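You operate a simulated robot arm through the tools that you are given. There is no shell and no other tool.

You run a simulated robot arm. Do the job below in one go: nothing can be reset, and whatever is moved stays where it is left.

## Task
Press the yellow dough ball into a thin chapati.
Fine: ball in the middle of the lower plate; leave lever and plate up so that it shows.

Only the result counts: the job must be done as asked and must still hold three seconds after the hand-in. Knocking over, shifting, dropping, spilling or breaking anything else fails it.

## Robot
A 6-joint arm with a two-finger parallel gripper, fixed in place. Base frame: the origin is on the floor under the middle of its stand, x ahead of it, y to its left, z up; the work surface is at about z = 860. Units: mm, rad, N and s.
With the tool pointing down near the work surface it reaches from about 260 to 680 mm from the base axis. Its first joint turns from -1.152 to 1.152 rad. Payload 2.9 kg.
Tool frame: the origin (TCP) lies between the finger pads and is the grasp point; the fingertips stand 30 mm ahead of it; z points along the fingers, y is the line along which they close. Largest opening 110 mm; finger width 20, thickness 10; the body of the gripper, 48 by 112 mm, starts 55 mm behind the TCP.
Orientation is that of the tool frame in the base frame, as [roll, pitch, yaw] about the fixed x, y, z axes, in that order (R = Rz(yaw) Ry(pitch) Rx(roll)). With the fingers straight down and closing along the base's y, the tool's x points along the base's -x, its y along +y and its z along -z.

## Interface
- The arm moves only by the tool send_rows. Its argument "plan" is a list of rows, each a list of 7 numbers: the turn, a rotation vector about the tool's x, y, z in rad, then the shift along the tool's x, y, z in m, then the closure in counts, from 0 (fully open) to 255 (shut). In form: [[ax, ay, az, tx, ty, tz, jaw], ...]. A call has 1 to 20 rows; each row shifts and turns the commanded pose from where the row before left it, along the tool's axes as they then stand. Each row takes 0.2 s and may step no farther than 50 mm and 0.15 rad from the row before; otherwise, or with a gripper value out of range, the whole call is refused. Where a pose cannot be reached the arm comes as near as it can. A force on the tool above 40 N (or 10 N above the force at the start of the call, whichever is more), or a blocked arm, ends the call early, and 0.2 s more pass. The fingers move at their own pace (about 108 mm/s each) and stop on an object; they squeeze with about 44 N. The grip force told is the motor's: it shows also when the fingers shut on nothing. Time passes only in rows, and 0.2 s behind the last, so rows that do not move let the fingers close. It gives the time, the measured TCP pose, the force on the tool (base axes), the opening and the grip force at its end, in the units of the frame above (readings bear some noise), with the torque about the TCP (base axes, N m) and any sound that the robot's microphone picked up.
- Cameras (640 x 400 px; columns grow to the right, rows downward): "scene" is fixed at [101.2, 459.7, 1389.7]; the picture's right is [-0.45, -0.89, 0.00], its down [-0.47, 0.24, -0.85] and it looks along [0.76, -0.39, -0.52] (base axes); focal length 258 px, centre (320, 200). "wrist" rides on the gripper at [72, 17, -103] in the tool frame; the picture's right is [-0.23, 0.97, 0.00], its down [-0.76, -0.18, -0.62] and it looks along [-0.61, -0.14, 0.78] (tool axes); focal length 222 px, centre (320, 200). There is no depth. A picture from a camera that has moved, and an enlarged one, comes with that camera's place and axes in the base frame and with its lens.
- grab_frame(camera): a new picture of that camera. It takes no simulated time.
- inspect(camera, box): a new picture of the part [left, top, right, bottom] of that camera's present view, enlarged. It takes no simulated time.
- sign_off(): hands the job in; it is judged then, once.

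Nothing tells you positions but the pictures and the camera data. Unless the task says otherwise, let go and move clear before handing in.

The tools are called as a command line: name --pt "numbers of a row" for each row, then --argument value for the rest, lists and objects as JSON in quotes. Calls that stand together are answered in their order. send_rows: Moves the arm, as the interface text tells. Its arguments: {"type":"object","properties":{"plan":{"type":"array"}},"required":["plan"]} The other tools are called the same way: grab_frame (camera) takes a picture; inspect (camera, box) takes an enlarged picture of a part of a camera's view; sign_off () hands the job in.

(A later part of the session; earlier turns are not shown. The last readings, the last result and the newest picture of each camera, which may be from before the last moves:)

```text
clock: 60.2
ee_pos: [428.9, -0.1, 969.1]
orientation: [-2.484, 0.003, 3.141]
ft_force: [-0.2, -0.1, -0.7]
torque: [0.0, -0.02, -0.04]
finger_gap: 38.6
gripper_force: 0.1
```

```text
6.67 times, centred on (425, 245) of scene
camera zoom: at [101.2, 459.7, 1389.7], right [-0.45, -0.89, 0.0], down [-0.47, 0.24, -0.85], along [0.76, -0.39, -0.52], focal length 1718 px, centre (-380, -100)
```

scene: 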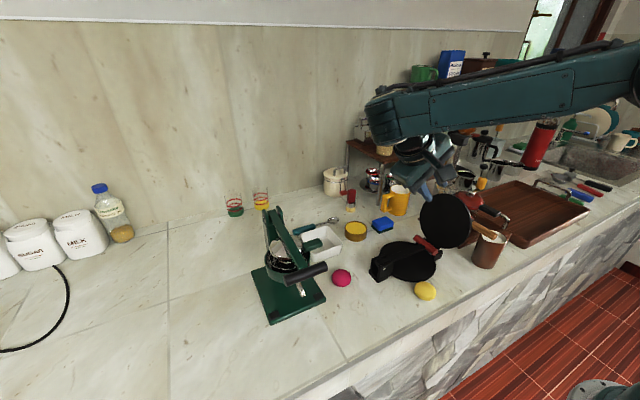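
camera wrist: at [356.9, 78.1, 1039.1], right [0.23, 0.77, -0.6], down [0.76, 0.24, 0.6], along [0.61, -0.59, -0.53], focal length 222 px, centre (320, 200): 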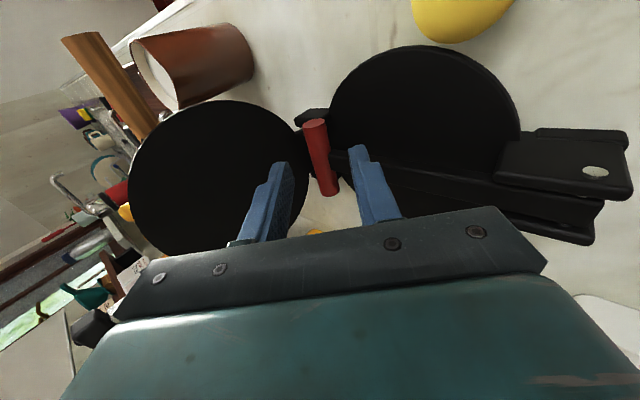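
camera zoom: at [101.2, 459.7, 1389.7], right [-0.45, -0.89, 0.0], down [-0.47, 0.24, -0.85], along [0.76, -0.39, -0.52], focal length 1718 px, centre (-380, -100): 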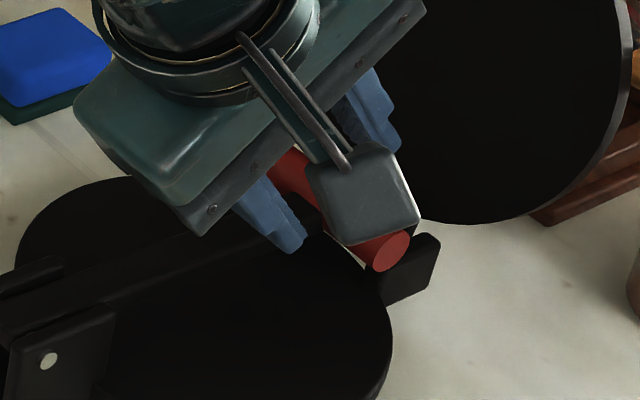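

The hinge tongue spans roughly x 432–476, so gripping nearer the bar's end at x≈420 avoids it. I'm narrowing the jaws, shifting in x and advancing most of the way along the tilted axis.

send_rows --pt "0 0 0 0.0085 0.001 0 190" --pt "0 0 0 0 0 0.02 190" --pt "0 0 0 0 0 0.015 190" --pt "0 0 0 0 0 0.005 190" --pt "0 0 0 0 0 0 190"

inspect --camera "wrist" --box '[250, 90, 390, 210]'

inspect --camera "scene" --box '[385, 205, 455, 275]'

```text
clock: 61.4
ee_pos: [420.4, -23.5, 937.6]
orientation: [-2.482, 0.002, 3.141]
ft_force: [0.0, 0.0, -0.4]
torque: [0.0, 0.03, -0.01]
finger_gap: 28.0
gripper_force: 0.1
```

```text
3.33 times, centred on (320, 150) of wrist
camera zoom: at [348.0, 54.2, 1006.8], right [0.23, 0.77, -0.59], down [0.76, 0.24, 0.6], along [0.61, -0.59, -0.53], focal length 740 px, centre (320, 367)
```

zoom: 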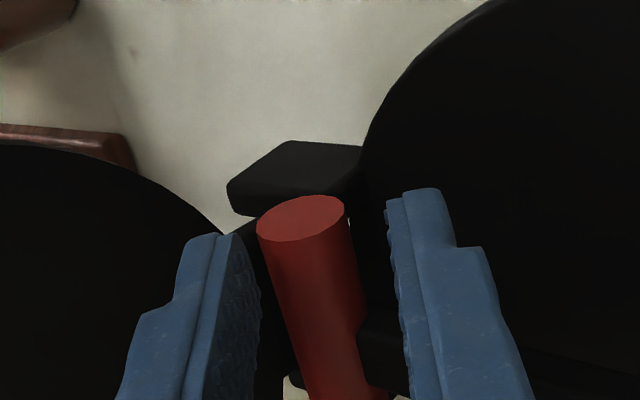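

```text
5.71 times, centred on (420, 240) of scene
camera zoom: at [101.2, 459.7, 1389.7], right [-0.45, -0.89, 0.0], down [-0.47, 0.24, -0.85], along [0.76, -0.39, -0.52], focal length 1472 px, centre (-251, -29)
```

zoom: 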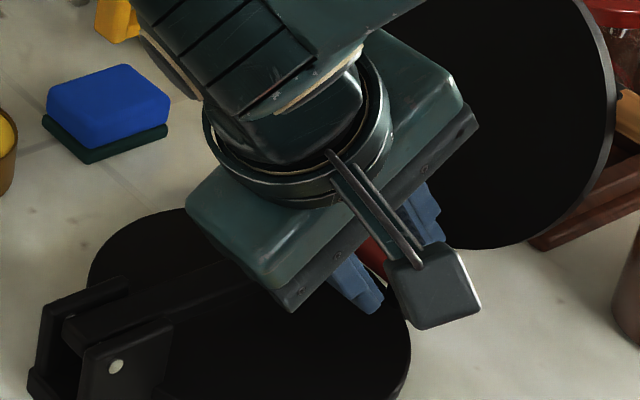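

The bar sits between the fingers as planned. I'm advancing the last 20 mm slowly.

send_rows --pt "0 0 0 -0.003 0 0.007 190" --pt "0 0 0 0 0 0.006 190" --pt "0 0 0 0 0 0.004 190" --pt "0 0 0 0 0 0.003 190" --pt "0 0 0 0 0 0 190"

inspect --camera "wrist" --box '[250, 90, 390, 210]'

```text
clock: 62.6
ee_pos: [424.0, -36.3, 920.2]
orientation: [-2.483, 0.002, -3.141]
ft_force: [-0.1, -0.7, -0.2]
torque: [0.01, 0.0, 0.0]
finger_gap: 28.1
gripper_force: 0.3
```

```text
3.33 times, centred on (320, 150) of wrist
camera zoom: at [351.3, 41.5, 990.9], right [0.23, 0.77, -0.6], down [0.76, 0.24, 0.6], along [0.61, -0.59, -0.53], focal length 740 px, centre (320, 367)
```

zoom: 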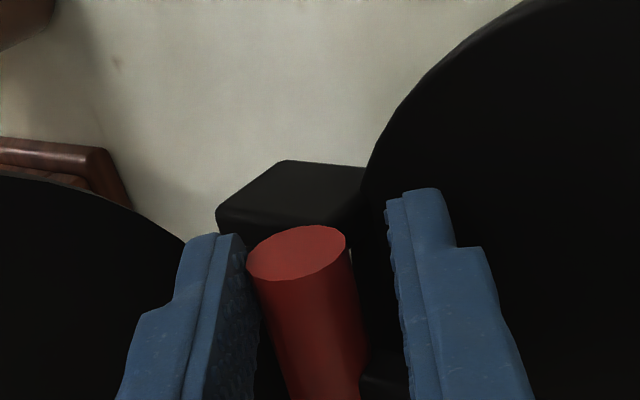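

No contact so far. The bar is within the jaws with the tips beyond its axis, so I'm closing.

send_rows --pt "0 0 0 0 0 0 215" --pt "0 0 0 0 0 0 255" --pt "0 0 0 0 0 0 255" --pt "0 0 0 0 0 0 255"

inspect --camera "wrist" --box '[250, 90, 390, 210]'

```text
clock: 63.6
ee_pos: [424.1, -39.3, 921.9]
orientation: [-2.476, 0.005, 3.136]
ft_force: [3.4, -29.4, 18.3]
torque: [-0.59, -0.03, 0.08]
finger_gap: 19.5
gripper_force: 44.9
```

```text
3.33 times, centred on (320, 150) of wrist
camera zoom: at [351.5, 39.6, 991.8], right [0.23, 0.76, -0.6], down [0.76, 0.24, 0.6], along [0.61, -0.6, -0.52], focal length 740 px, centre (320, 367)
```

zoom: 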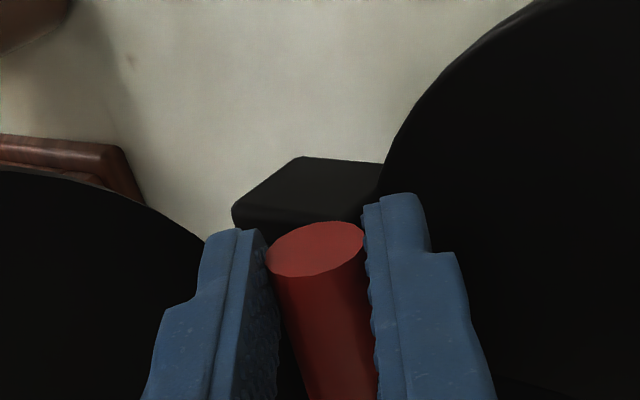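

The bar is firmly gripped at 19.5 mm across. I'm relieving the side load, then lifting along the arc.

send_rows --pt "0 0 0 0 -0.0025 0 255" --pt "0 0 0 0 -0.0015 0 255" --pt "0 0 0 0 0 0 255"

send_rows --pt "0 0 0 0 -0.0096 -0.013 255" --pt "0 0 0 0 0 0 255"

inspect --camera "scene" --box '[385, 185, 465, 275]'

```text
clock: 64.4
ee_pos: [424.4, -39.8, 923.2]
orientation: [-2.483, -0.003, -3.141]
ft_force: [2.6, -12.2, -1.8]
torque: [-0.36, -0.1, 0.08]
finger_gap: 19.4
gripper_force: 45.4
```

```text
clock: 65.0
ee_pos: [422.8, -37.8, 939.1]
orientation: [-2.488, -0.002, -3.14]
ft_force: [-2.8, 4.6, -2.8]
torque: [-0.03, 0.22, -0.12]
finger_gap: 19.3
gripper_force: 45.0
```

```text
4.44 times, centred on (425, 230) of scene
camera zoom: at [101.2, 459.8, 1389.7], right [-0.45, -0.89, 0.0], down [-0.47, 0.24, -0.85], along [0.76, -0.39, -0.52], focal length 1145 px, centre (-147, 67)
```

zoom: 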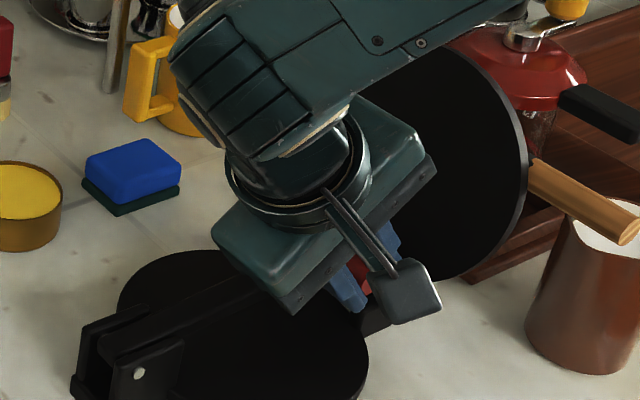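

Forces are small and the lever is following. Continuing the arc at the same tilt.

send_rows --pt "0 0 0 0 -0.0082 -0.014 255" --pt "0 0 0 0 -0.0068 -0.0148 255" --pt "0 0 0 0 -0.0052 -0.0153 255" --pt "0 0 0 0 0 0 255"

inspect --camera "scene" --box '[355, 165, 465, 285]'

```text
clock: 66.0
ee_pos: [424.3, -27.2, 987.6]
orientation: [-2.485, -0.002, -3.138]
ft_force: [-13.4, 20.9, -11.8]
torque: [0.36, 0.27, -0.16]
finger_gap: 19.5
gripper_force: 45.1
```

```text
3.33 times, centred on (410, 225) of scene
camera zoom: at [101.0, 460.3, 1389.5], right [-0.45, -0.89, 0.0], down [-0.47, 0.24, -0.85], along [0.76, -0.39, -0.52], focal length 859 px, centre (20, 117)
```

zoom: 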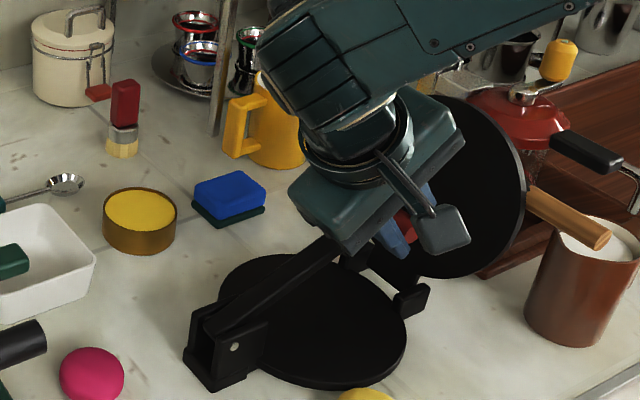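

The arc radius is slightly smaller than I used, so I'm correcting inward. From here I'll also straighten the tilt gradually as the bar rises.

send_rows --pt "-0.11 0 0 0.001 -0.0044 -0.0161 255" --pt "-0.11 0 0 0 -0.0027 -0.0159 255" --pt "0 0 0 0 0 0 255"

inspect --camera "scene" --box '[355, 165, 465, 285]'

```text
clock: 66.8
ee_pos: [423.0, -14.6, 1017.5]
orientation: [-2.705, 0.002, -3.139]
ft_force: [-6.1, 18.0, -15.9]
torque: [0.12, -0.07, 0.02]
finger_gap: 19.4
gripper_force: 44.7
```

```text
3.33 times, centred on (410, 225) of scene
camera zoom: at [101.3, 460.2, 1389.5], right [-0.45, -0.89, 0.0], down [-0.47, 0.24, -0.85], along [0.76, -0.39, -0.52], focal length 859 px, centre (20, 117)
```

zoom: 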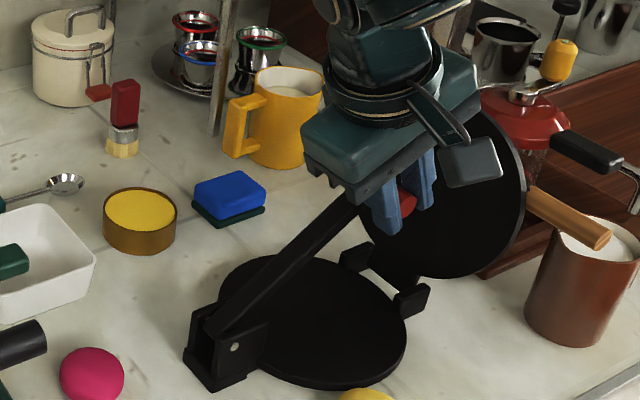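

send_rows --pt "-0.11 0 0 0.0005 0.0022 -0.0154 255" --pt "-0.11 0 0 0 0.0038 -0.0147 255" --pt "0 0 0 0 0 0 255"

```text
clock: 67.6
ee_pos: [423.3, 2.6, 1043.4]
orientation: [-2.925, 0.004, -3.139]
ft_force: [8.1, 13.6, -16.4]
torque: [0.22, -0.56, 0.13]
finger_gap: 19.3
gripper_force: 45.7
```

Forces remain moderate. I'm continuing and finishing the straightening.

send_rows --pt "-0.11 0 0 0 0.0085 -0.0119 255" --pt "-0.106 0 0 0 0.0094 -0.0108 255" --pt "0 0 0 0 0 0 255"

inspect --camera "scene" --box '[335, 145, 465, 285]'

```text
clock: 68.4
ee_pos: [423.9, 22.6, 1063.4]
orientation: [-3.14, 0.005, 3.139]
ft_force: [6.1, -9.8, 12.5]
torque: [-0.45, 0.37, -0.19]
finger_gap: 19.4
gripper_force: 44.9
```

```text
2.86 times, centred on (400, 215) of scene
camera zoom: at [101.3, 459.4, 1389.8], right [-0.45, -0.89, 0.0], down [-0.47, 0.24, -0.85], along [0.76, -0.39, -0.52], focal length 736 px, centre (91, 157)
```

zoom: 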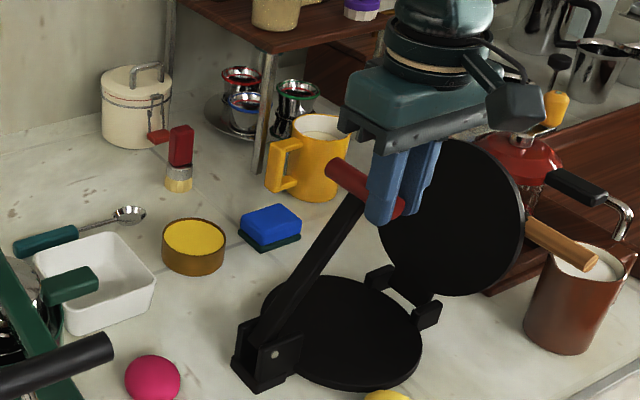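

The tool is vertical again and the lever is at about 58°. I'm finishing the swing as before.

send_rows --pt "0 0 0 0 0.0067 -0.005 255" --pt "0 0 0 0 0.0074 -0.0038 255" --pt "0 0 0 0 0.0075 -0.0035 255" --pt "0 0 0 0 0.0077 -0.0031 255" --pt "0 0 0 0 0.0078 -0.0027 255" --pt "0 0 0 0 0 0 255"

```text
clock: 69.8
ee_pos: [422.5, 60.6, 1079.6]
orientation: [-3.139, 0.002, -3.14]
ft_force: [20.0, -0.1, -3.2]
torque: [-0.06, -0.27, -0.06]
finger_gap: 19.5
gripper_force: 45.1
```

send_rows --pt "0 0 0 -0.0015 0.008 -0.0023 255" --pt "0 0 0 0 0.0081 -0.0019 255" --pt "0 0 0 0 0.0082 -0.0015 255" --pt "0 0 0 0 0.0082 -0.0011 255" --pt "0 0 0 0 0.0083 -0.0007 255" --pt "0 0 0 0 0.0083 -0.0002 255" --pt "0 0 0 0 0 0 255"

inspect --camera "scene" --box '[325, 138, 465, 298]'

```text
clock: 71.4
ee_pos: [422.0, 109.3, 1088.0]
orientation: [-3.141, -0.001, -3.14]
ft_force: [-4.3, -0.8, -0.4]
torque: [-0.14, 0.43, -0.12]
finger_gap: 19.3
gripper_force: 44.9
```

```text
2.50 times, centred on (395, 218) of scene
camera zoom: at [101.1, 459.7, 1389.7], right [-0.45, -0.89, 0.0], down [-0.47, 0.24, -0.85], along [0.76, -0.39, -0.52], focal length 644 px, centre (132, 155)
```

zoom: 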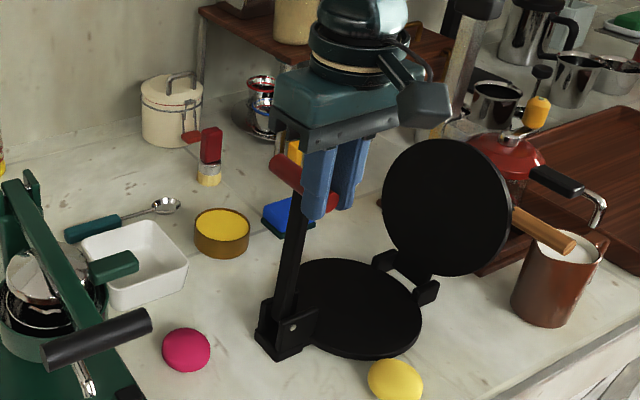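

The lever is vertical. I'm continuing past vertical to its stop.

send_rows --pt "0 0 0 0 0.0083 0.0002 255" --pt "0 0 0 0 0.0083 0.0006 255" --pt "0 0 0 0 0.0082 0.001 255" --pt "0 0 0 0 0.0082 0.0014 255" --pt "0 0 0 0 0.0081 0.0018 255" --pt "0 0 0 0 0.004 0.001 255" --pt "0 0 0 0 0 0 255"

inspect --camera "scene" --box '[325, 138, 465, 298]'

```text
clock: 73.0
ee_pos: [423.4, 153.8, 1081.5]
orientation: [-3.14, 0.002, 3.141]
ft_force: [-2.0, -8.1, -0.7]
torque: [-0.16, 0.06, 0.06]
finger_gap: 19.4
gripper_force: 45.3
```

```text
2.50 times, centred on (395, 218) of scene
camera zoom: at [101.2, 459.4, 1389.8], right [-0.45, -0.89, 0.0], down [-0.47, 0.24, -0.85], along [0.76, -0.39, -0.52], focal length 644 px, centre (132, 155)
```

zoom: 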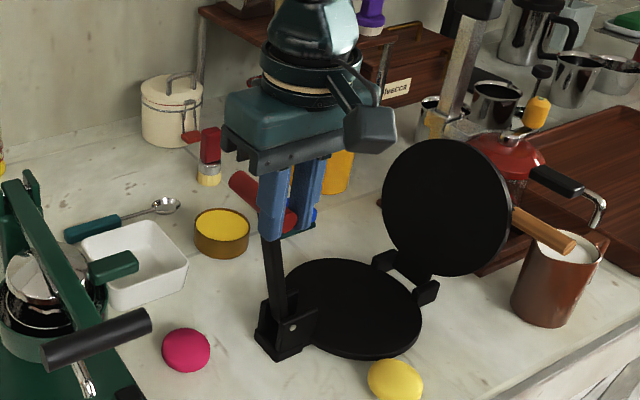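

The lever is on its stop. I'm releasing and rising straight up.

send_rows --pt "0 0 0 0 -0.0005 0 165" --pt "0 0 0 0 0 0 150" --pt "0 0 0 0 0 -0.02 150" --pt "0 0 0 0 0 -0.03 150" --pt "0 0 0 0 0 -0.04 150" --pt "0 0 0 0 0 0 150"

inspect --camera "scene" --box '[325, 138, 465, 298]'

```text
clock: 74.4
ee_pos: [422.2, 151.2, 1173.6]
orientation: [-3.14, 0.002, 3.141]
ft_force: [-0.4, -0.3, -0.6]
torque: [-0.05, 0.0, 0.01]
finger_gap: 45.2
gripper_force: 0.0
```

```text
2.50 times, centred on (395, 218) of scene
camera zoom: at [101.2, 459.7, 1389.7], right [-0.45, -0.89, 0.0], down [-0.47, 0.24, -0.85], along [0.76, -0.39, -0.52], focal length 644 px, centre (132, 155)
```

zoom: 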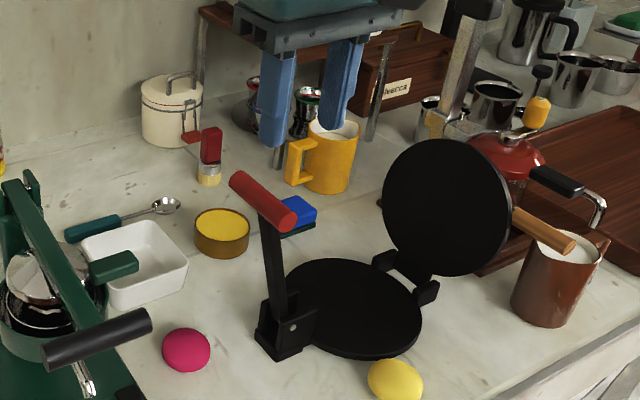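

The lever stays up. I'm moving back to the ball at (352, 42), staying well clear of the lever.

send_rows --pt "0 0 0 0.035 0 0 70" --pt "0 0 0 0.035 0 0 70" --pt "0 0 0 0 -0.0365 0 70" --pt "0 0 0 0 -0.0365 0 70" --pt "0 0 0 0 -0.0365 0 70" --pt "0 0 0 0 0 0.044 70" --pt "0 0 0 0 0 0.044 70" --pt "0 0 0 0 0 0.044 70" --pt "0 0 0 0 0 0.04 70" --pt "0 0 0 0 0 0 70"

grab_frame --camera "wrist"

grab_frame --camera "scene"

```text
clock: 76.6
ee_pos: [354.2, 41.6, 998.7]
orientation: [-3.14, 0.002, -3.141]
ft_force: [-0.8, 0.0, -0.5]
torque: [0.01, -0.01, -0.01]
finger_gap: 79.8
gripper_force: 0.2
```

```text
taken
camera wrist: at [281.5, 60.1, 1101.4], right [0.23, 0.97, 0.0], down [0.76, -0.18, 0.62], along [0.61, -0.14, -0.78], focal length 222 px, centre (320, 200)
```

wrist: 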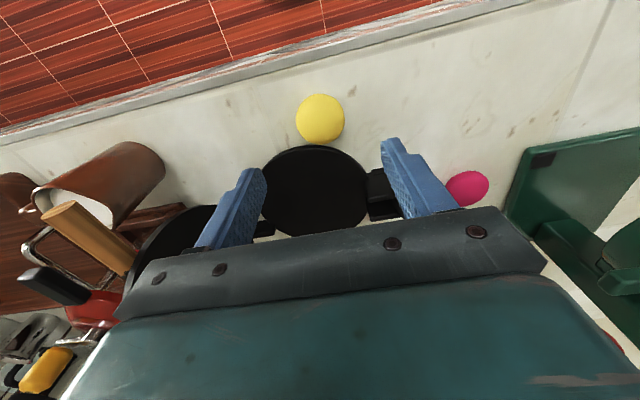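

```text
taken
```

scene: 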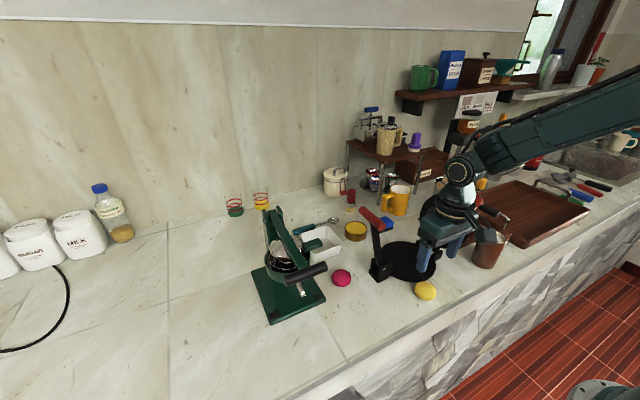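

The ball is right under the jaws. Descending.

send_rows --pt "0 0 0 0.0015 0.001 0.035 70" --pt "0 0 0 0 0 0.035 70" --pt "0 0 0 0 0 0.02 70" --pt "0 0 0 0 0 0.012 70" --pt "0 0 0 0 0 0 70"

grab_frame --camera "wrist"

```text
clock: 77.8
ee_pos: [351.4, 43.6, 899.3]
orientation: [-3.137, 0.002, 3.14]
ft_force: [-0.4, 0.2, 0.3]
torque: [-0.01, -0.02, -0.01]
finger_gap: 79.9
gripper_force: 0.0
```

```text
taken
camera wrist: at [279.4, 61.8, 1000.9], right [0.23, 0.97, 0.0], down [0.76, -0.18, 0.62], along [0.61, -0.14, -0.78], focal length 222 px, centre (320, 200)
```

wrist: 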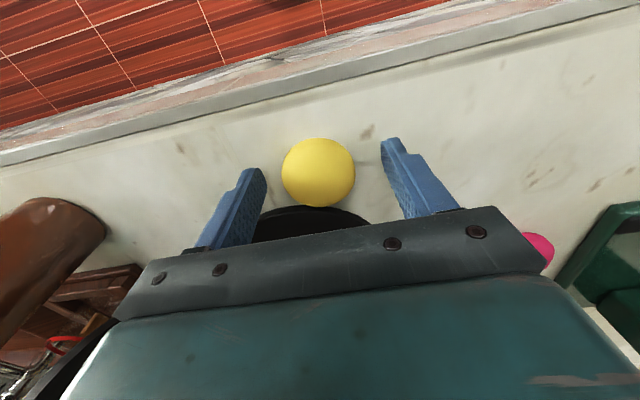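

Aligned. Closing on the ball.

send_rows --pt "0 0 0 0 -0.001 0.001 100" --pt "0 0 0 0 0 0 140" --pt "0 0 0 0 0 0 170" --pt "0 0 0 0 0 0 200" --pt "0 0 0 0 0 0 200"

grab_frame --camera "wrist"

```text
clock: 79.0
ee_pos: [350.7, 42.9, 896.2]
orientation: [-3.14, 0.003, 3.14]
ft_force: [-0.3, -0.3, 2.0]
torque: [-0.01, -0.02, 0.0]
finger_gap: 48.2
gripper_force: 44.2
```

```text
taken
camera wrist: at [279.2, 61.3, 1000.1], right [0.23, 0.97, 0.0], down [0.76, -0.18, 0.62], along [0.61, -0.14, -0.78], focal length 222 px, centre (320, 200)
```

wrist: 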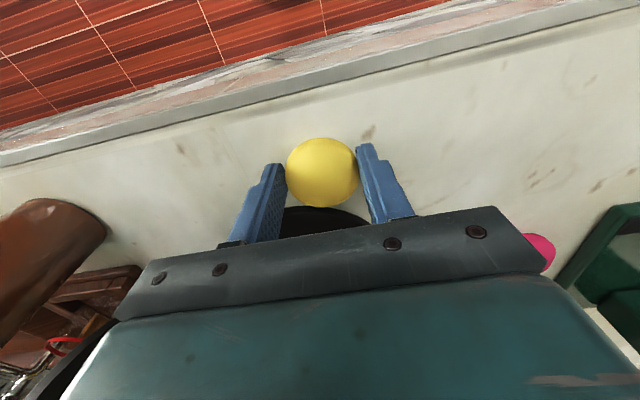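

The ball is held. I'm lifting and moving only away from the lever: first to y≈8, then out over the plate.

send_rows --pt "0 0 0 0 0 -0.02 200" --pt "0 0 0 0 0 -0.045 200" --pt "0 0 0 0 0 -0.045 200" --pt "0 0 0 0 -0.0174 0 200" --pt "0 0 0 0 -0.0174 0 200" --pt "0 0 0 0 0 0 200"

grab_frame --camera "scene"

```text
clock: 80.4
ee_pos: [351.2, 8.2, 1007.7]
orientation: [-3.141, 0.002, -3.14]
ft_force: [0.2, 0.1, -0.7]
torque: [-0.01, 0.01, -0.02]
finger_gap: 48.2
gripper_force: 43.4
```

```text
taken
```

scene: 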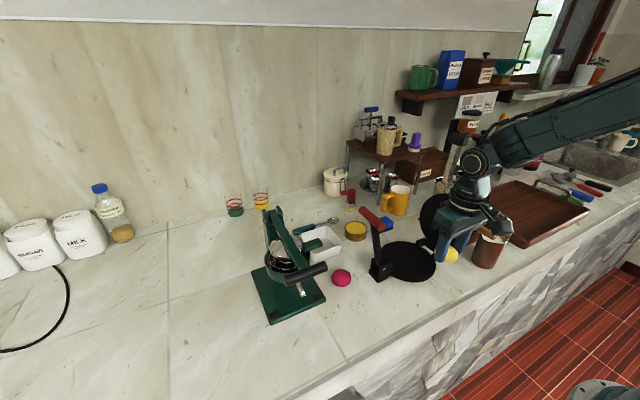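

The lever is still up. Moving out over the plate centre now.

send_rows --pt "0 0 0 -0.03 0 0 200" --pt "0 0 0 -0.03 0 0 200" --pt "0 0 0 -0.03 0 0 200" --pt "0 0 0 -0.0148 0 0 200" --pt "0 0 0 0 0 0 200"

inspect --camera "scene" --box '[325, 138, 465, 298]'

grab_frame --camera "wrist"

```text
clock: 81.6
ee_pos: [456.0, 7.8, 1007.1]
orientation: [-3.141, 0.0, 3.141]
ft_force: [0.3, 0.0, -1.0]
torque: [0.0, -0.02, 0.01]
finger_gap: 48.1
gripper_force: 44.0
```

```text
2.50 times, centred on (395, 218) of scene
camera zoom: at [101.2, 459.7, 1389.7], right [-0.45, -0.89, 0.0], down [-0.47, 0.24, -0.85], along [0.76, -0.39, -0.52], focal length 644 px, centre (132, 155)
```

zoom: 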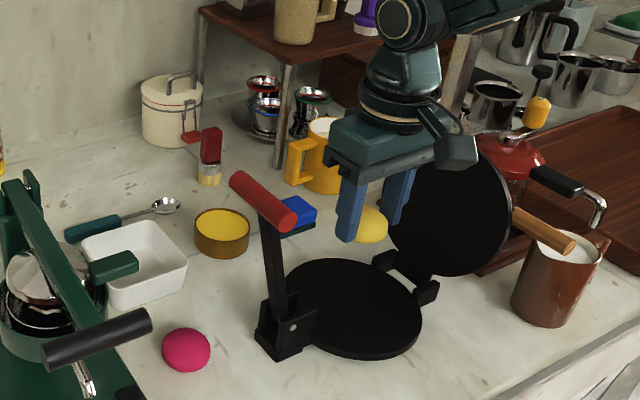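

```text
taken
camera wrist: at [385.3, 26.7, 1109.5], right [0.23, 0.97, 0.0], down [0.76, -0.18, 0.62], along [0.61, -0.14, -0.78], focal length 222 px, centre (320, 200)
```

wrist: 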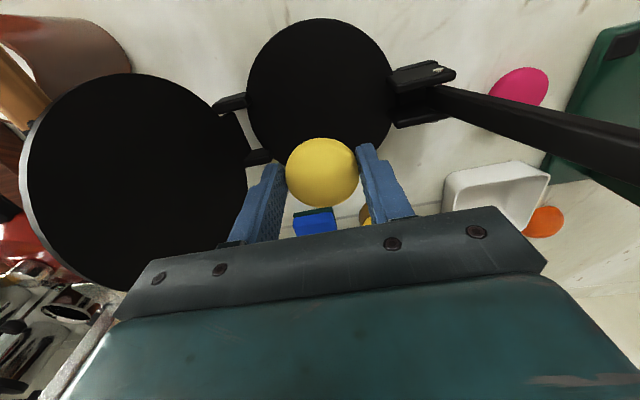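

The ball is over the plate centre with the lever still up. I'm descending to just above the plate (surface about z=878).

send_rows --pt "0 0 0 0 0 0.03 200" --pt "0 0 0 0 0 0.03 200" --pt "0 0 0 0 0 0.018 200" --pt "0 0 0 0 0 0.008 200" --pt "0 0 0 0 0 0 200"

inspect --camera "scene" --box '[360, 200, 460, 300]'

grab_frame --camera "wrist"

```text
clock: 82.8
ee_pos: [455.5, 8.6, 921.3]
orientation: [-3.14, 0.001, -3.141]
ft_force: [-0.2, -0.6, -1.1]
torque: [0.03, -0.01, 0.01]
finger_gap: 48.3
gripper_force: 43.9
```

```text
4.00 times, centred on (410, 250) of scene
camera zoom: at [101.2, 459.7, 1389.7], right [-0.45, -0.89, 0.0], down [-0.47, 0.24, -0.85], along [0.76, -0.39, -0.52], focal length 1031 px, centre (-40, 0)
```

zoom: 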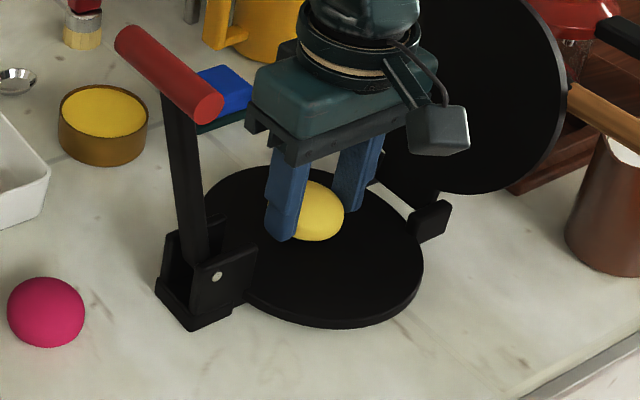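

```text
taken
camera wrist: at [384.2, 26.8, 1024.4], right [0.23, 0.97, 0.0], down [0.76, -0.18, 0.62], along [0.61, -0.14, -0.78], focal length 222 px, centre (320, 200)
```

wrist: 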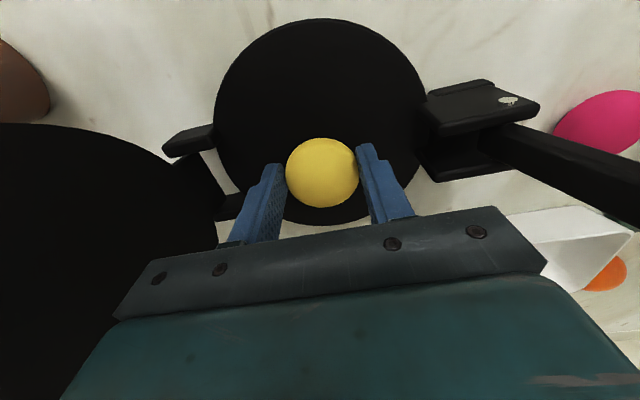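

The ball is within about 2 mm of the plate's centre. I'm lowering the last few millimetres with force checks.

send_rows --pt "0 0 0 -0.001 0.0005 0.003 200" --pt "0 0 0 0 0 0.0015 200" --pt "0 0 0 0 0 0 200"

inspect --camera "scene" --box '[375, 215, 445, 285]'

```text
clock: 83.6
ee_pos: [456.8, 9.4, 917.2]
orientation: [-3.14, 0.002, 3.14]
ft_force: [-0.4, 0.4, -0.2]
torque: [0.0, 0.01, 0.0]
finger_gap: 48.2
gripper_force: 43.3
```

```text
5.71 times, centred on (410, 250) of scene
camera zoom: at [101.2, 459.7, 1389.7], right [-0.45, -0.89, 0.0], down [-0.47, 0.24, -0.85], along [0.76, -0.39, -0.52], focal length 1472 px, centre (-194, -86)
```

zoom: 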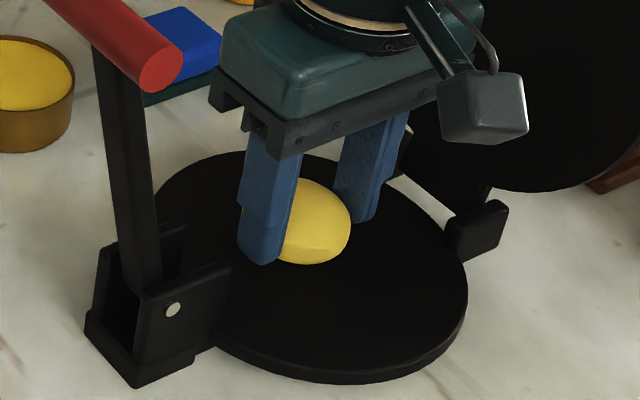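

send_rows --pt "0 0 0 0 0 0.0015 200" --pt "0 0 0 0 0 0 200"

send_rows --pt "0 0 0 0 0 0.001 200" --pt "0 0 0 0 0 0 200"

```text
clock: 84.2
ee_pos: [458.0, 8.3, 917.7]
orientation: [-3.14, 0.002, -3.141]
ft_force: [-9.6, 0.0, 27.1]
torque: [0.08, 0.16, -0.01]
finger_gap: 48.2
gripper_force: 44.3
```

```text
clock: 84.6
ee_pos: [457.2, 9.1, 917.0]
orientation: [-3.139, 0.005, 3.141]
ft_force: [-2.4, -0.2, 5.9]
torque: [0.02, 0.15, 0.03]
finger_gap: 48.3
gripper_force: 43.8
stopped in row 1: the force on the tool passed its limit at 42 N (the readings are from after the stop); the commanded pose is now the measured one
```

The ball is resting on the plate. Opening slowly.

send_rows --pt "0 0 0 0 0 -0.0005 190" --pt "0 0 0 0 0 0 130" --pt "0 0 0 0 0 0 115" --pt "0 0 0 0 0 0 95" --pt "0 0 0 0 0 0 70" --pt "0 0 0 0 0 0 70"

grab_frame --camera "wrist"

inspect --camera "scene" --box '[360, 200, 460, 300]'

```text
clock: 86.0
ee_pos: [458.3, 9.1, 917.3]
orientation: [-3.14, 0.006, 3.141]
ft_force: [0.9, 0.3, 0.6]
torque: [-0.03, -0.02, -0.01]
finger_gap: 79.7
gripper_force: 0.0
```

```text
taken
camera wrist: at [385.3, 27.2, 1019.7], right [0.23, 0.97, 0.0], down [0.76, -0.18, 0.63], along [0.61, -0.14, -0.78], focal length 222 px, centre (320, 200)
```

wrist: 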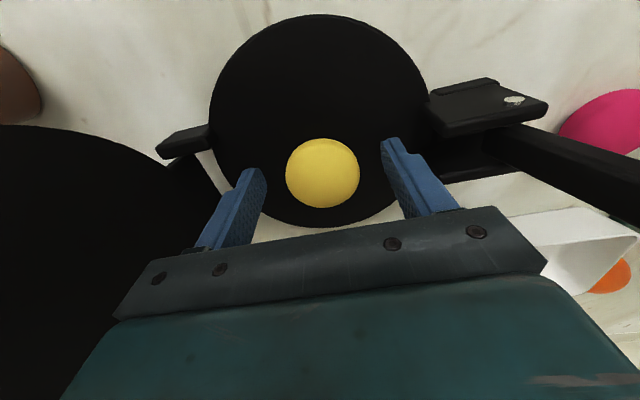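

```text
4.00 times, centred on (410, 250) of scene
camera zoom: at [101.2, 459.7, 1389.7], right [-0.45, -0.89, 0.0], down [-0.47, 0.24, -0.85], along [0.76, -0.39, -0.52], focal length 1031 px, centre (-40, 0)
```

zoom: 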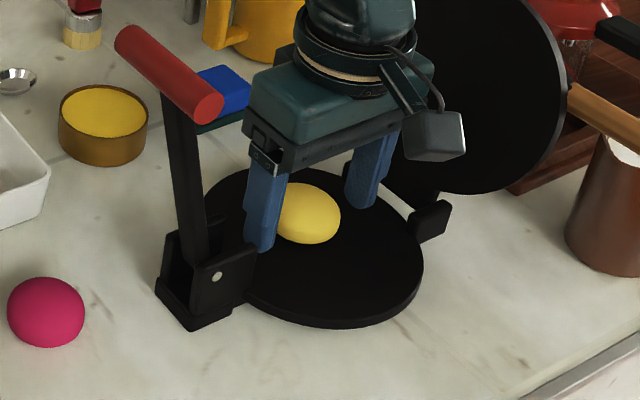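

The ball is on the plate and stable. I'm raising straight up to check its centring on the plate from a clear view.

send_rows --pt "0 0 0 0 0 -0.02 70" --pt "0 0 0 0 0 -0.035 70" --pt "0 0 0 0 0 -0.045 70" --pt "0 0 0 0 0 -0.045 70" --pt "0 0 0 0.04 0 0 70" --pt "0 0 0 0.04 0 0 70" --pt "0 0 0 0 0 0 70"

inspect --camera "wrist" --box '[240, 80, 440, 220]'

inspect --camera "scene" --box '[370, 210, 450, 290]'

```text
clock: 87.6
ee_pos: [378.9, 8.9, 1061.6]
orientation: [-3.139, 0.006, 3.141]
ft_force: [1.1, -0.3, -1.4]
torque: [0.02, -0.01, -0.02]
finger_gap: 80.1
gripper_force: 0.0
```

```text
2.86 times, centred on (340, 150) of wrist
camera zoom: at [306.4, 27.1, 1163.0], right [0.23, 0.97, 0.0], down [0.76, -0.18, 0.63], along [0.61, -0.14, -0.78], focal length 635 px, centre (263, 343)
```

zoom: 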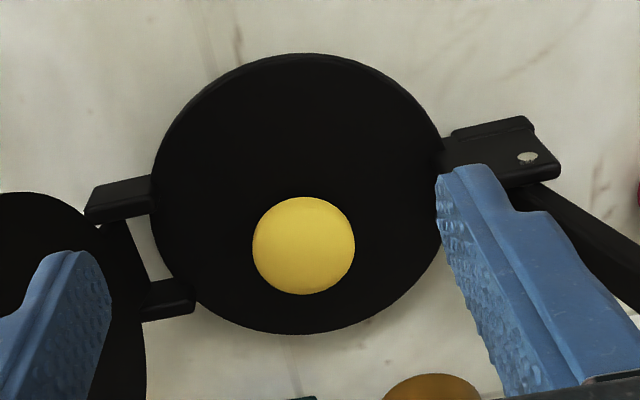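

```text
5.00 times, centred on (410, 250) of scene
camera zoom: at [101.2, 459.7, 1389.7], right [-0.45, -0.89, 0.0], down [-0.47, 0.24, -0.85], along [0.76, -0.39, -0.52], focal length 1288 px, centre (-130, -50)
```

zoom: 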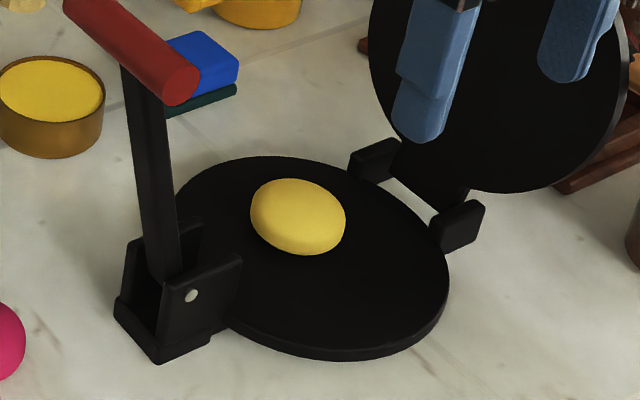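

From this clear view the ball sits about 5–7 mm off the plate centre (toward +x and slightly +y). I'll regrip it, lift a few millimetres, and shift it to the middle.

send_rows --pt "0 0 0 -0.04 0 0 70" --pt "0 0 0 -0.04 0 0 70" --pt "0 0 0 0 0 0.045 70" --pt "0 0 0 0 0 0.045 70" --pt "0 0 0 0 0 0.035 70" --pt "0 0 0 0 0 0.015 70" --pt "0 0 0 0 0 0.006 70" --pt "0 0 0 0 0 0 70"

grab_frame --camera "wrist"

```text
clock: 89.4
ee_pos: [456.6, 8.5, 913.1]
orientation: [-3.14, 0.004, 3.141]
ft_force: [-0.5, 0.1, 0.2]
torque: [0.0, -0.03, 0.03]
finger_gap: 80.0
gripper_force: 0.0
```

```text
taken
camera wrist: at [385.0, 27.1, 1016.6], right [0.23, 0.97, 0.0], down [0.76, -0.18, 0.63], along [0.61, -0.14, -0.78], focal length 222 px, centre (320, 200)
```

wrist: 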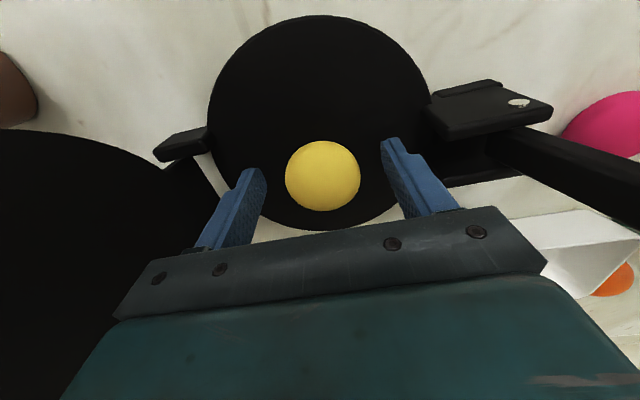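

Regripping now, then a small lift, shift by about (-5.5, -2.5) mm, and lowering back.

send_rows --pt "0 0 0 0 0 0 110" --pt "0 0 0 0 0 0 140" --pt "0 0 0 0 0 0 170" --pt "0 0 0 0 0 0 170"

send_rows --pt "0 0 0 0 0 -0.004 170" --pt "0 0 0 0.0055 -0.002 0 170" --pt "0 0 0 0 0 0.002 170" --pt "0 0 0 0 0 0.0015 170" --pt "0 0 0 0 0 0 170"

grab_frame --camera "wrist"

```text
clock: 90.4
ee_pos: [456.3, 8.9, 914.9]
orientation: [-3.14, 0.005, 3.141]
ft_force: [0.3, 0.2, -0.2]
torque: [0.03, -0.01, -0.01]
finger_gap: 47.9
gripper_force: 44.4
```

```text
clock: 91.6
ee_pos: [452.4, 6.8, 916.0]
orientation: [-3.14, 0.006, -3.141]
ft_force: [1.3, -0.9, -0.3]
torque: [0.01, 0.0, 0.01]
finger_gap: 48.0
gripper_force: 44.1
```

```text
taken
camera wrist: at [380.1, 25.3, 1018.8], right [0.23, 0.97, 0.0], down [0.76, -0.18, 0.63], along [0.61, -0.14, -0.78], focal length 222 px, centre (320, 200)
```

wrist: 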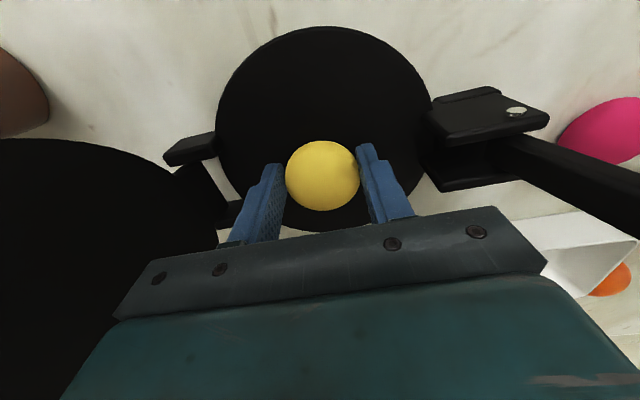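

Shifted. Opening slowly and rising for a check view.

send_rows --pt "0 0 0 0 0 0.0005 160" --pt "0 0 0 0 0 0 130" --pt "0 0 0 0 0 0 115" --pt "0 0 0 0 0 0 95" --pt "0 0 0 0 0 0 70" --pt "0 0 0 0 0 0 70" --pt "0 0 0 0 0 -0.02 70" --pt "0 0 0 0 0 -0.035 70" --pt "0 0 0 0 0 -0.045 70" --pt "0 0 0 0 0 -0.045 70" --pt "0 0 0 0.04 0 0 70" --pt "0 0 0 0.035 0 0 70" --pt "0 0 0 0 0 0 70"

inspect --camera "wrist" --box '[240, 80, 440, 220]'

inspect --camera "scene" --box '[370, 210, 450, 290]'

```text
clock: 94.4
ee_pos: [375.8, 8.7, 1061.6]
orientation: [-3.139, 0.005, -3.14]
ft_force: [-0.1, 0.0, -0.3]
torque: [0.02, -0.01, -0.02]
finger_gap: 79.9
gripper_force: 0.1
```

```text
2.86 times, centred on (340, 150) of wrist
camera zoom: at [303.6, 26.6, 1162.7], right [0.23, 0.97, 0.0], down [0.76, -0.18, 0.63], along [0.61, -0.14, -0.78], focal length 635 px, centre (263, 343)
```

zoom: 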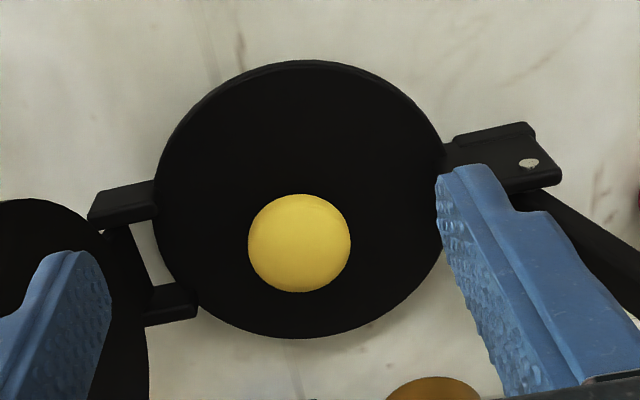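

```text
5.00 times, centred on (410, 250) of scene
camera zoom: at [101.2, 459.7, 1389.7], right [-0.45, -0.89, 0.0], down [-0.47, 0.24, -0.85], along [0.76, -0.39, -0.52], focal length 1288 px, centre (-130, -50)
```

zoom: 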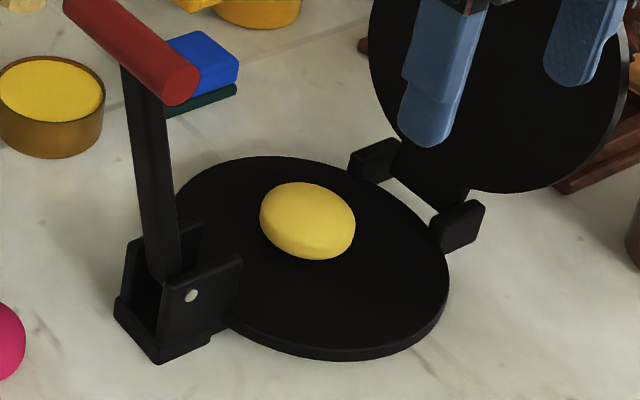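

Now the ball is within about 2 mm of the centre. Next I'll fetch the wooden handle to lower the upper plate. I'm moving above it and checking.

send_rows --pt "0 0 0 0 0 -0.045 120" --pt "0 0 0 0.0066 -0.0425 0 165" --pt "0 0 0 0.0066 -0.0425 0 165" --pt "0 0 0 0.0066 -0.0423 0 165" --pt "0 0 0 0 0 0 165"

grab_frame --camera "wrist"

inspect --camera "scene" --box '[360, 150, 500, 300]'

```text
clock: 95.6
ee_pos: [356.1, -119.3, 1106.4]
orientation: [-3.14, 0.003, -3.141]
ft_force: [-0.8, 0.6, -0.3]
torque: [-0.01, 0.01, -0.01]
finger_gap: 38.7
gripper_force: 0.1
```

```text
taken
camera wrist: at [283.5, -100.7, 1209.5], right [0.23, 0.97, 0.0], down [0.76, -0.18, 0.63], along [0.61, -0.14, -0.78], focal length 222 px, centre (320, 200)
```

wrist: 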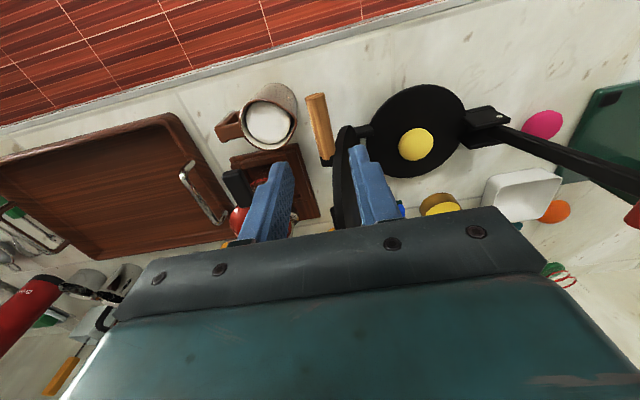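

```text
2.67 times, centred on (430, 225) of scene
camera zoom: at [101.2, 459.7, 1389.7], right [-0.45, -0.89, 0.0], down [-0.47, 0.24, -0.85], along [0.76, -0.39, -0.52], focal length 687 px, centre (27, 133)
```

zoom: 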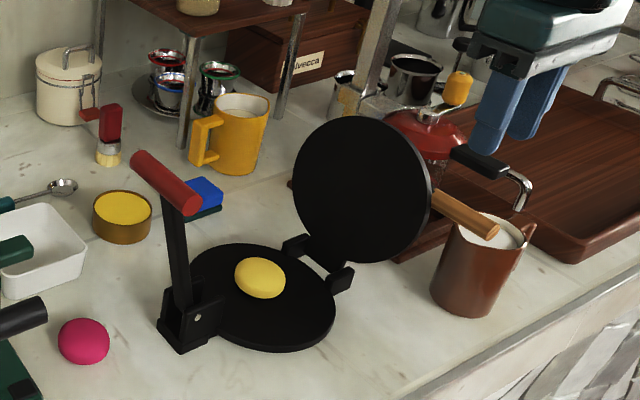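

The view matches the earlier release view, so the handle is directly below. I'm descending and gripping it.

send_rows --pt "0 0 0 0 0.0005 0.035 165" --pt "0 0 0 0 0 0.03 165" --pt "0 0 0 0 0 0.0175 165" --pt "0 0 0 0 0 0 165" --pt "0 0 0 0 0 0 215" --pt "0 0 0 0 0 0 255" --pt "0 0 0 0 0 0 255"

inspect --camera "scene" --box '[360, 150, 500, 300]'

```text
clock: 97.2
ee_pos: [357.6, -118.2, 1022.5]
orientation: [-3.14, 0.002, -3.139]
ft_force: [1.1, 7.6, -7.6]
torque: [0.2, -0.58, -0.1]
finger_gap: 17.6
gripper_force: 45.3
```

```text
2.67 times, centred on (430, 225) of scene
camera zoom: at [101.3, 459.9, 1389.6], right [-0.45, -0.89, 0.0], down [-0.47, 0.24, -0.85], along [0.76, -0.39, -0.52], focal length 687 px, centre (27, 133)
```

zoom: 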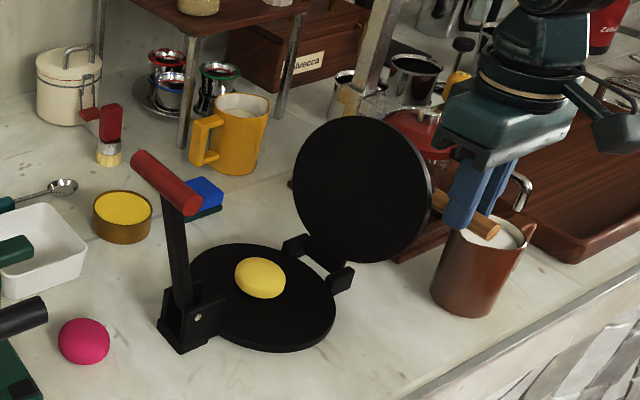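

The handle is gripped. I'm swinging the plate back over along the same arc.

send_rows --pt "0 0 0 0 0.009 -0.0026 255" --pt "0 0 0 0 0.0118 -0.0022 255" --pt "0 0 0 0 0.012 -0.001 255" --pt "0 0 0 0 0.012 0.0003 255" --pt "0 0 0 0 0 0 255"

```text
clock: 98.4
ee_pos: [358.2, -73.6, 1030.3]
orientation: [-3.139, 0.004, -3.14]
ft_force: [0.0, -1.0, 0.8]
torque: [-0.26, 0.21, -0.08]
finger_gap: 17.4
gripper_force: 45.1
```

send_rows --pt "0 0 0 0 0.0119 0.0015 255" --pt "0 0 0 0 0.0117 0.0026 255" --pt "0 0 0 0 0.0114 0.0038 255" --pt "0 0 0 0 0.011 0.0049 255" --pt "0 0 0 0 0.0104 0.0059 255" --pt "0 0 0 0 0 0 255"

inspect --camera "scene" --box '[350, 160, 480, 300]'

```text
clock: 99.8
ee_pos: [357.6, -17.7, 1010.2]
orientation: [-3.14, 0.005, -3.141]
ft_force: [7.3, -0.1, -0.9]
torque: [-0.21, -0.07, -0.05]
finger_gap: 17.6
gripper_force: 44.6
```

```text
2.86 times, centred on (415, 230) of scene
camera zoom: at [101.4, 459.7, 1389.7], right [-0.45, -0.89, 0.0], down [-0.47, 0.24, -0.85], along [0.76, -0.39, -0.52], focal length 736 px, centre (49, 114)
```

zoom: 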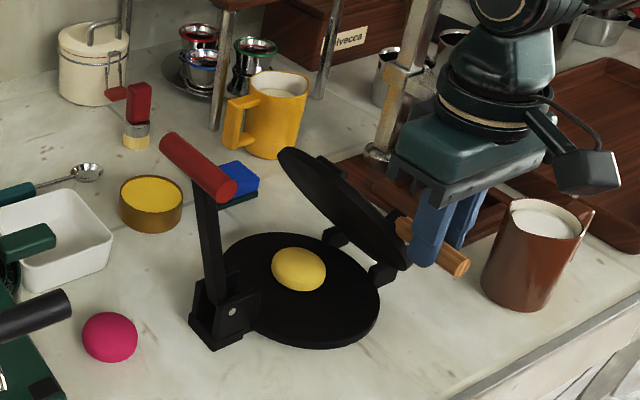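

send_rows --pt "0 0 0 -0.0005 0.0098 0.007 255" --pt "0 0 0 0 0.009 0.008 255" --pt "0 0 0 0 0.0082 0.0088 255" --pt "0 0 0 0 0.0073 0.0095 255" --pt "0 0 0 0 0 0 255"

inspect --camera "scene" --box '[360, 180, 460, 300]'

```text
clock: 101.0
ee_pos: [358.0, 15.9, 977.2]
orientation: [-3.14, 0.006, 3.141]
ft_force: [8.7, -0.4, -3.0]
torque: [-0.18, -0.39, 0.01]
finger_gap: 17.6
gripper_force: 44.9
```

```text
3.33 times, centred on (410, 240) of scene
camera zoom: at [101.5, 459.7, 1389.7], right [-0.45, -0.89, 0.0], down [-0.47, 0.24, -0.85], along [0.76, -0.39, -0.52], focal length 859 px, centre (20, 67)
```

zoom: 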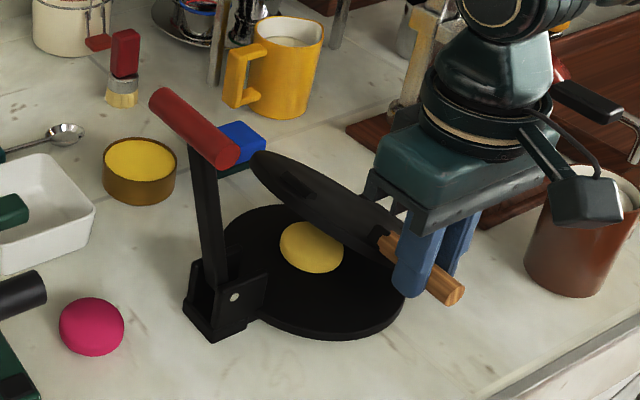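

The plate is nearing the ball. I'm continuing with smaller steps, watching for contact.

send_rows --pt "0 0 0 0 0.0033 0.005 255" --pt "0 0 0 0 0.003 0.0053 255" --pt "0 0 0 0 0.0027 0.0054 255" --pt "0 0 0 0 0 0 255"

inspect --camera "scene" --box '[360, 180, 460, 300]'

```text
clock: 102.0
ee_pos: [357.4, 26.0, 962.2]
orientation: [3.141, 0.002, -3.138]
ft_force: [-0.9, 15.0, 4.1]
torque: [0.16, -0.01, -0.11]
finger_gap: 17.6
gripper_force: 45.1
```

```text
3.33 times, centred on (410, 240) of scene
camera zoom: at [101.2, 460.1, 1389.6], right [-0.45, -0.89, 0.0], down [-0.47, 0.24, -0.85], along [0.76, -0.39, -0.52], focal length 859 px, centre (20, 67)
```

zoom: 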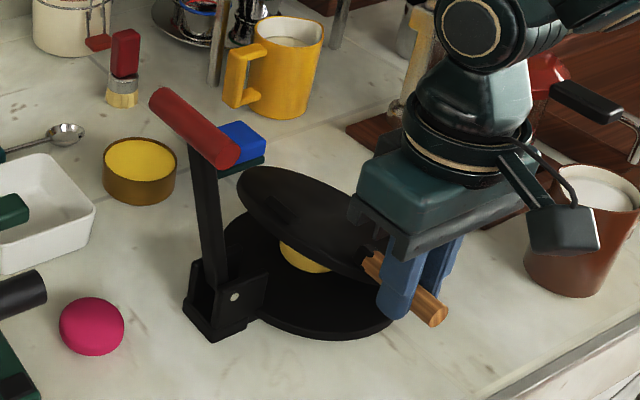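

send_rows --pt "0 0 0 0 0.0035 0.005 255" --pt "0 0 0 0 0.0023 0.0055 255" --pt "0 0 0 0 0 0 255"

inspect --camera "scene" --box '[360, 180, 460, 300]'

```text
clock: 102.8
ee_pos: [357.9, 30.0, 949.0]
orientation: [-3.139, 0.005, 3.14]
ft_force: [-0.1, 6.6, 3.2]
torque: [0.26, -0.34, -0.15]
finger_gap: 17.5
gripper_force: 45.3
```

```text
3.33 times, centred on (410, 240) of scene
camera zoom: at [101.2, 459.8, 1389.7], right [-0.45, -0.89, 0.0], down [-0.47, 0.24, -0.85], along [0.76, -0.39, -0.52], focal length 859 px, centre (20, 67)
```

zoom: 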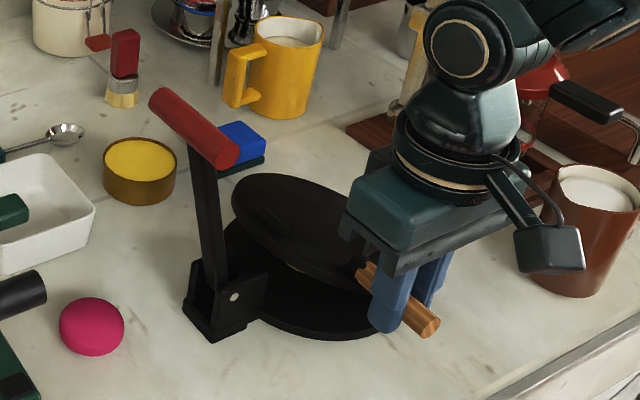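

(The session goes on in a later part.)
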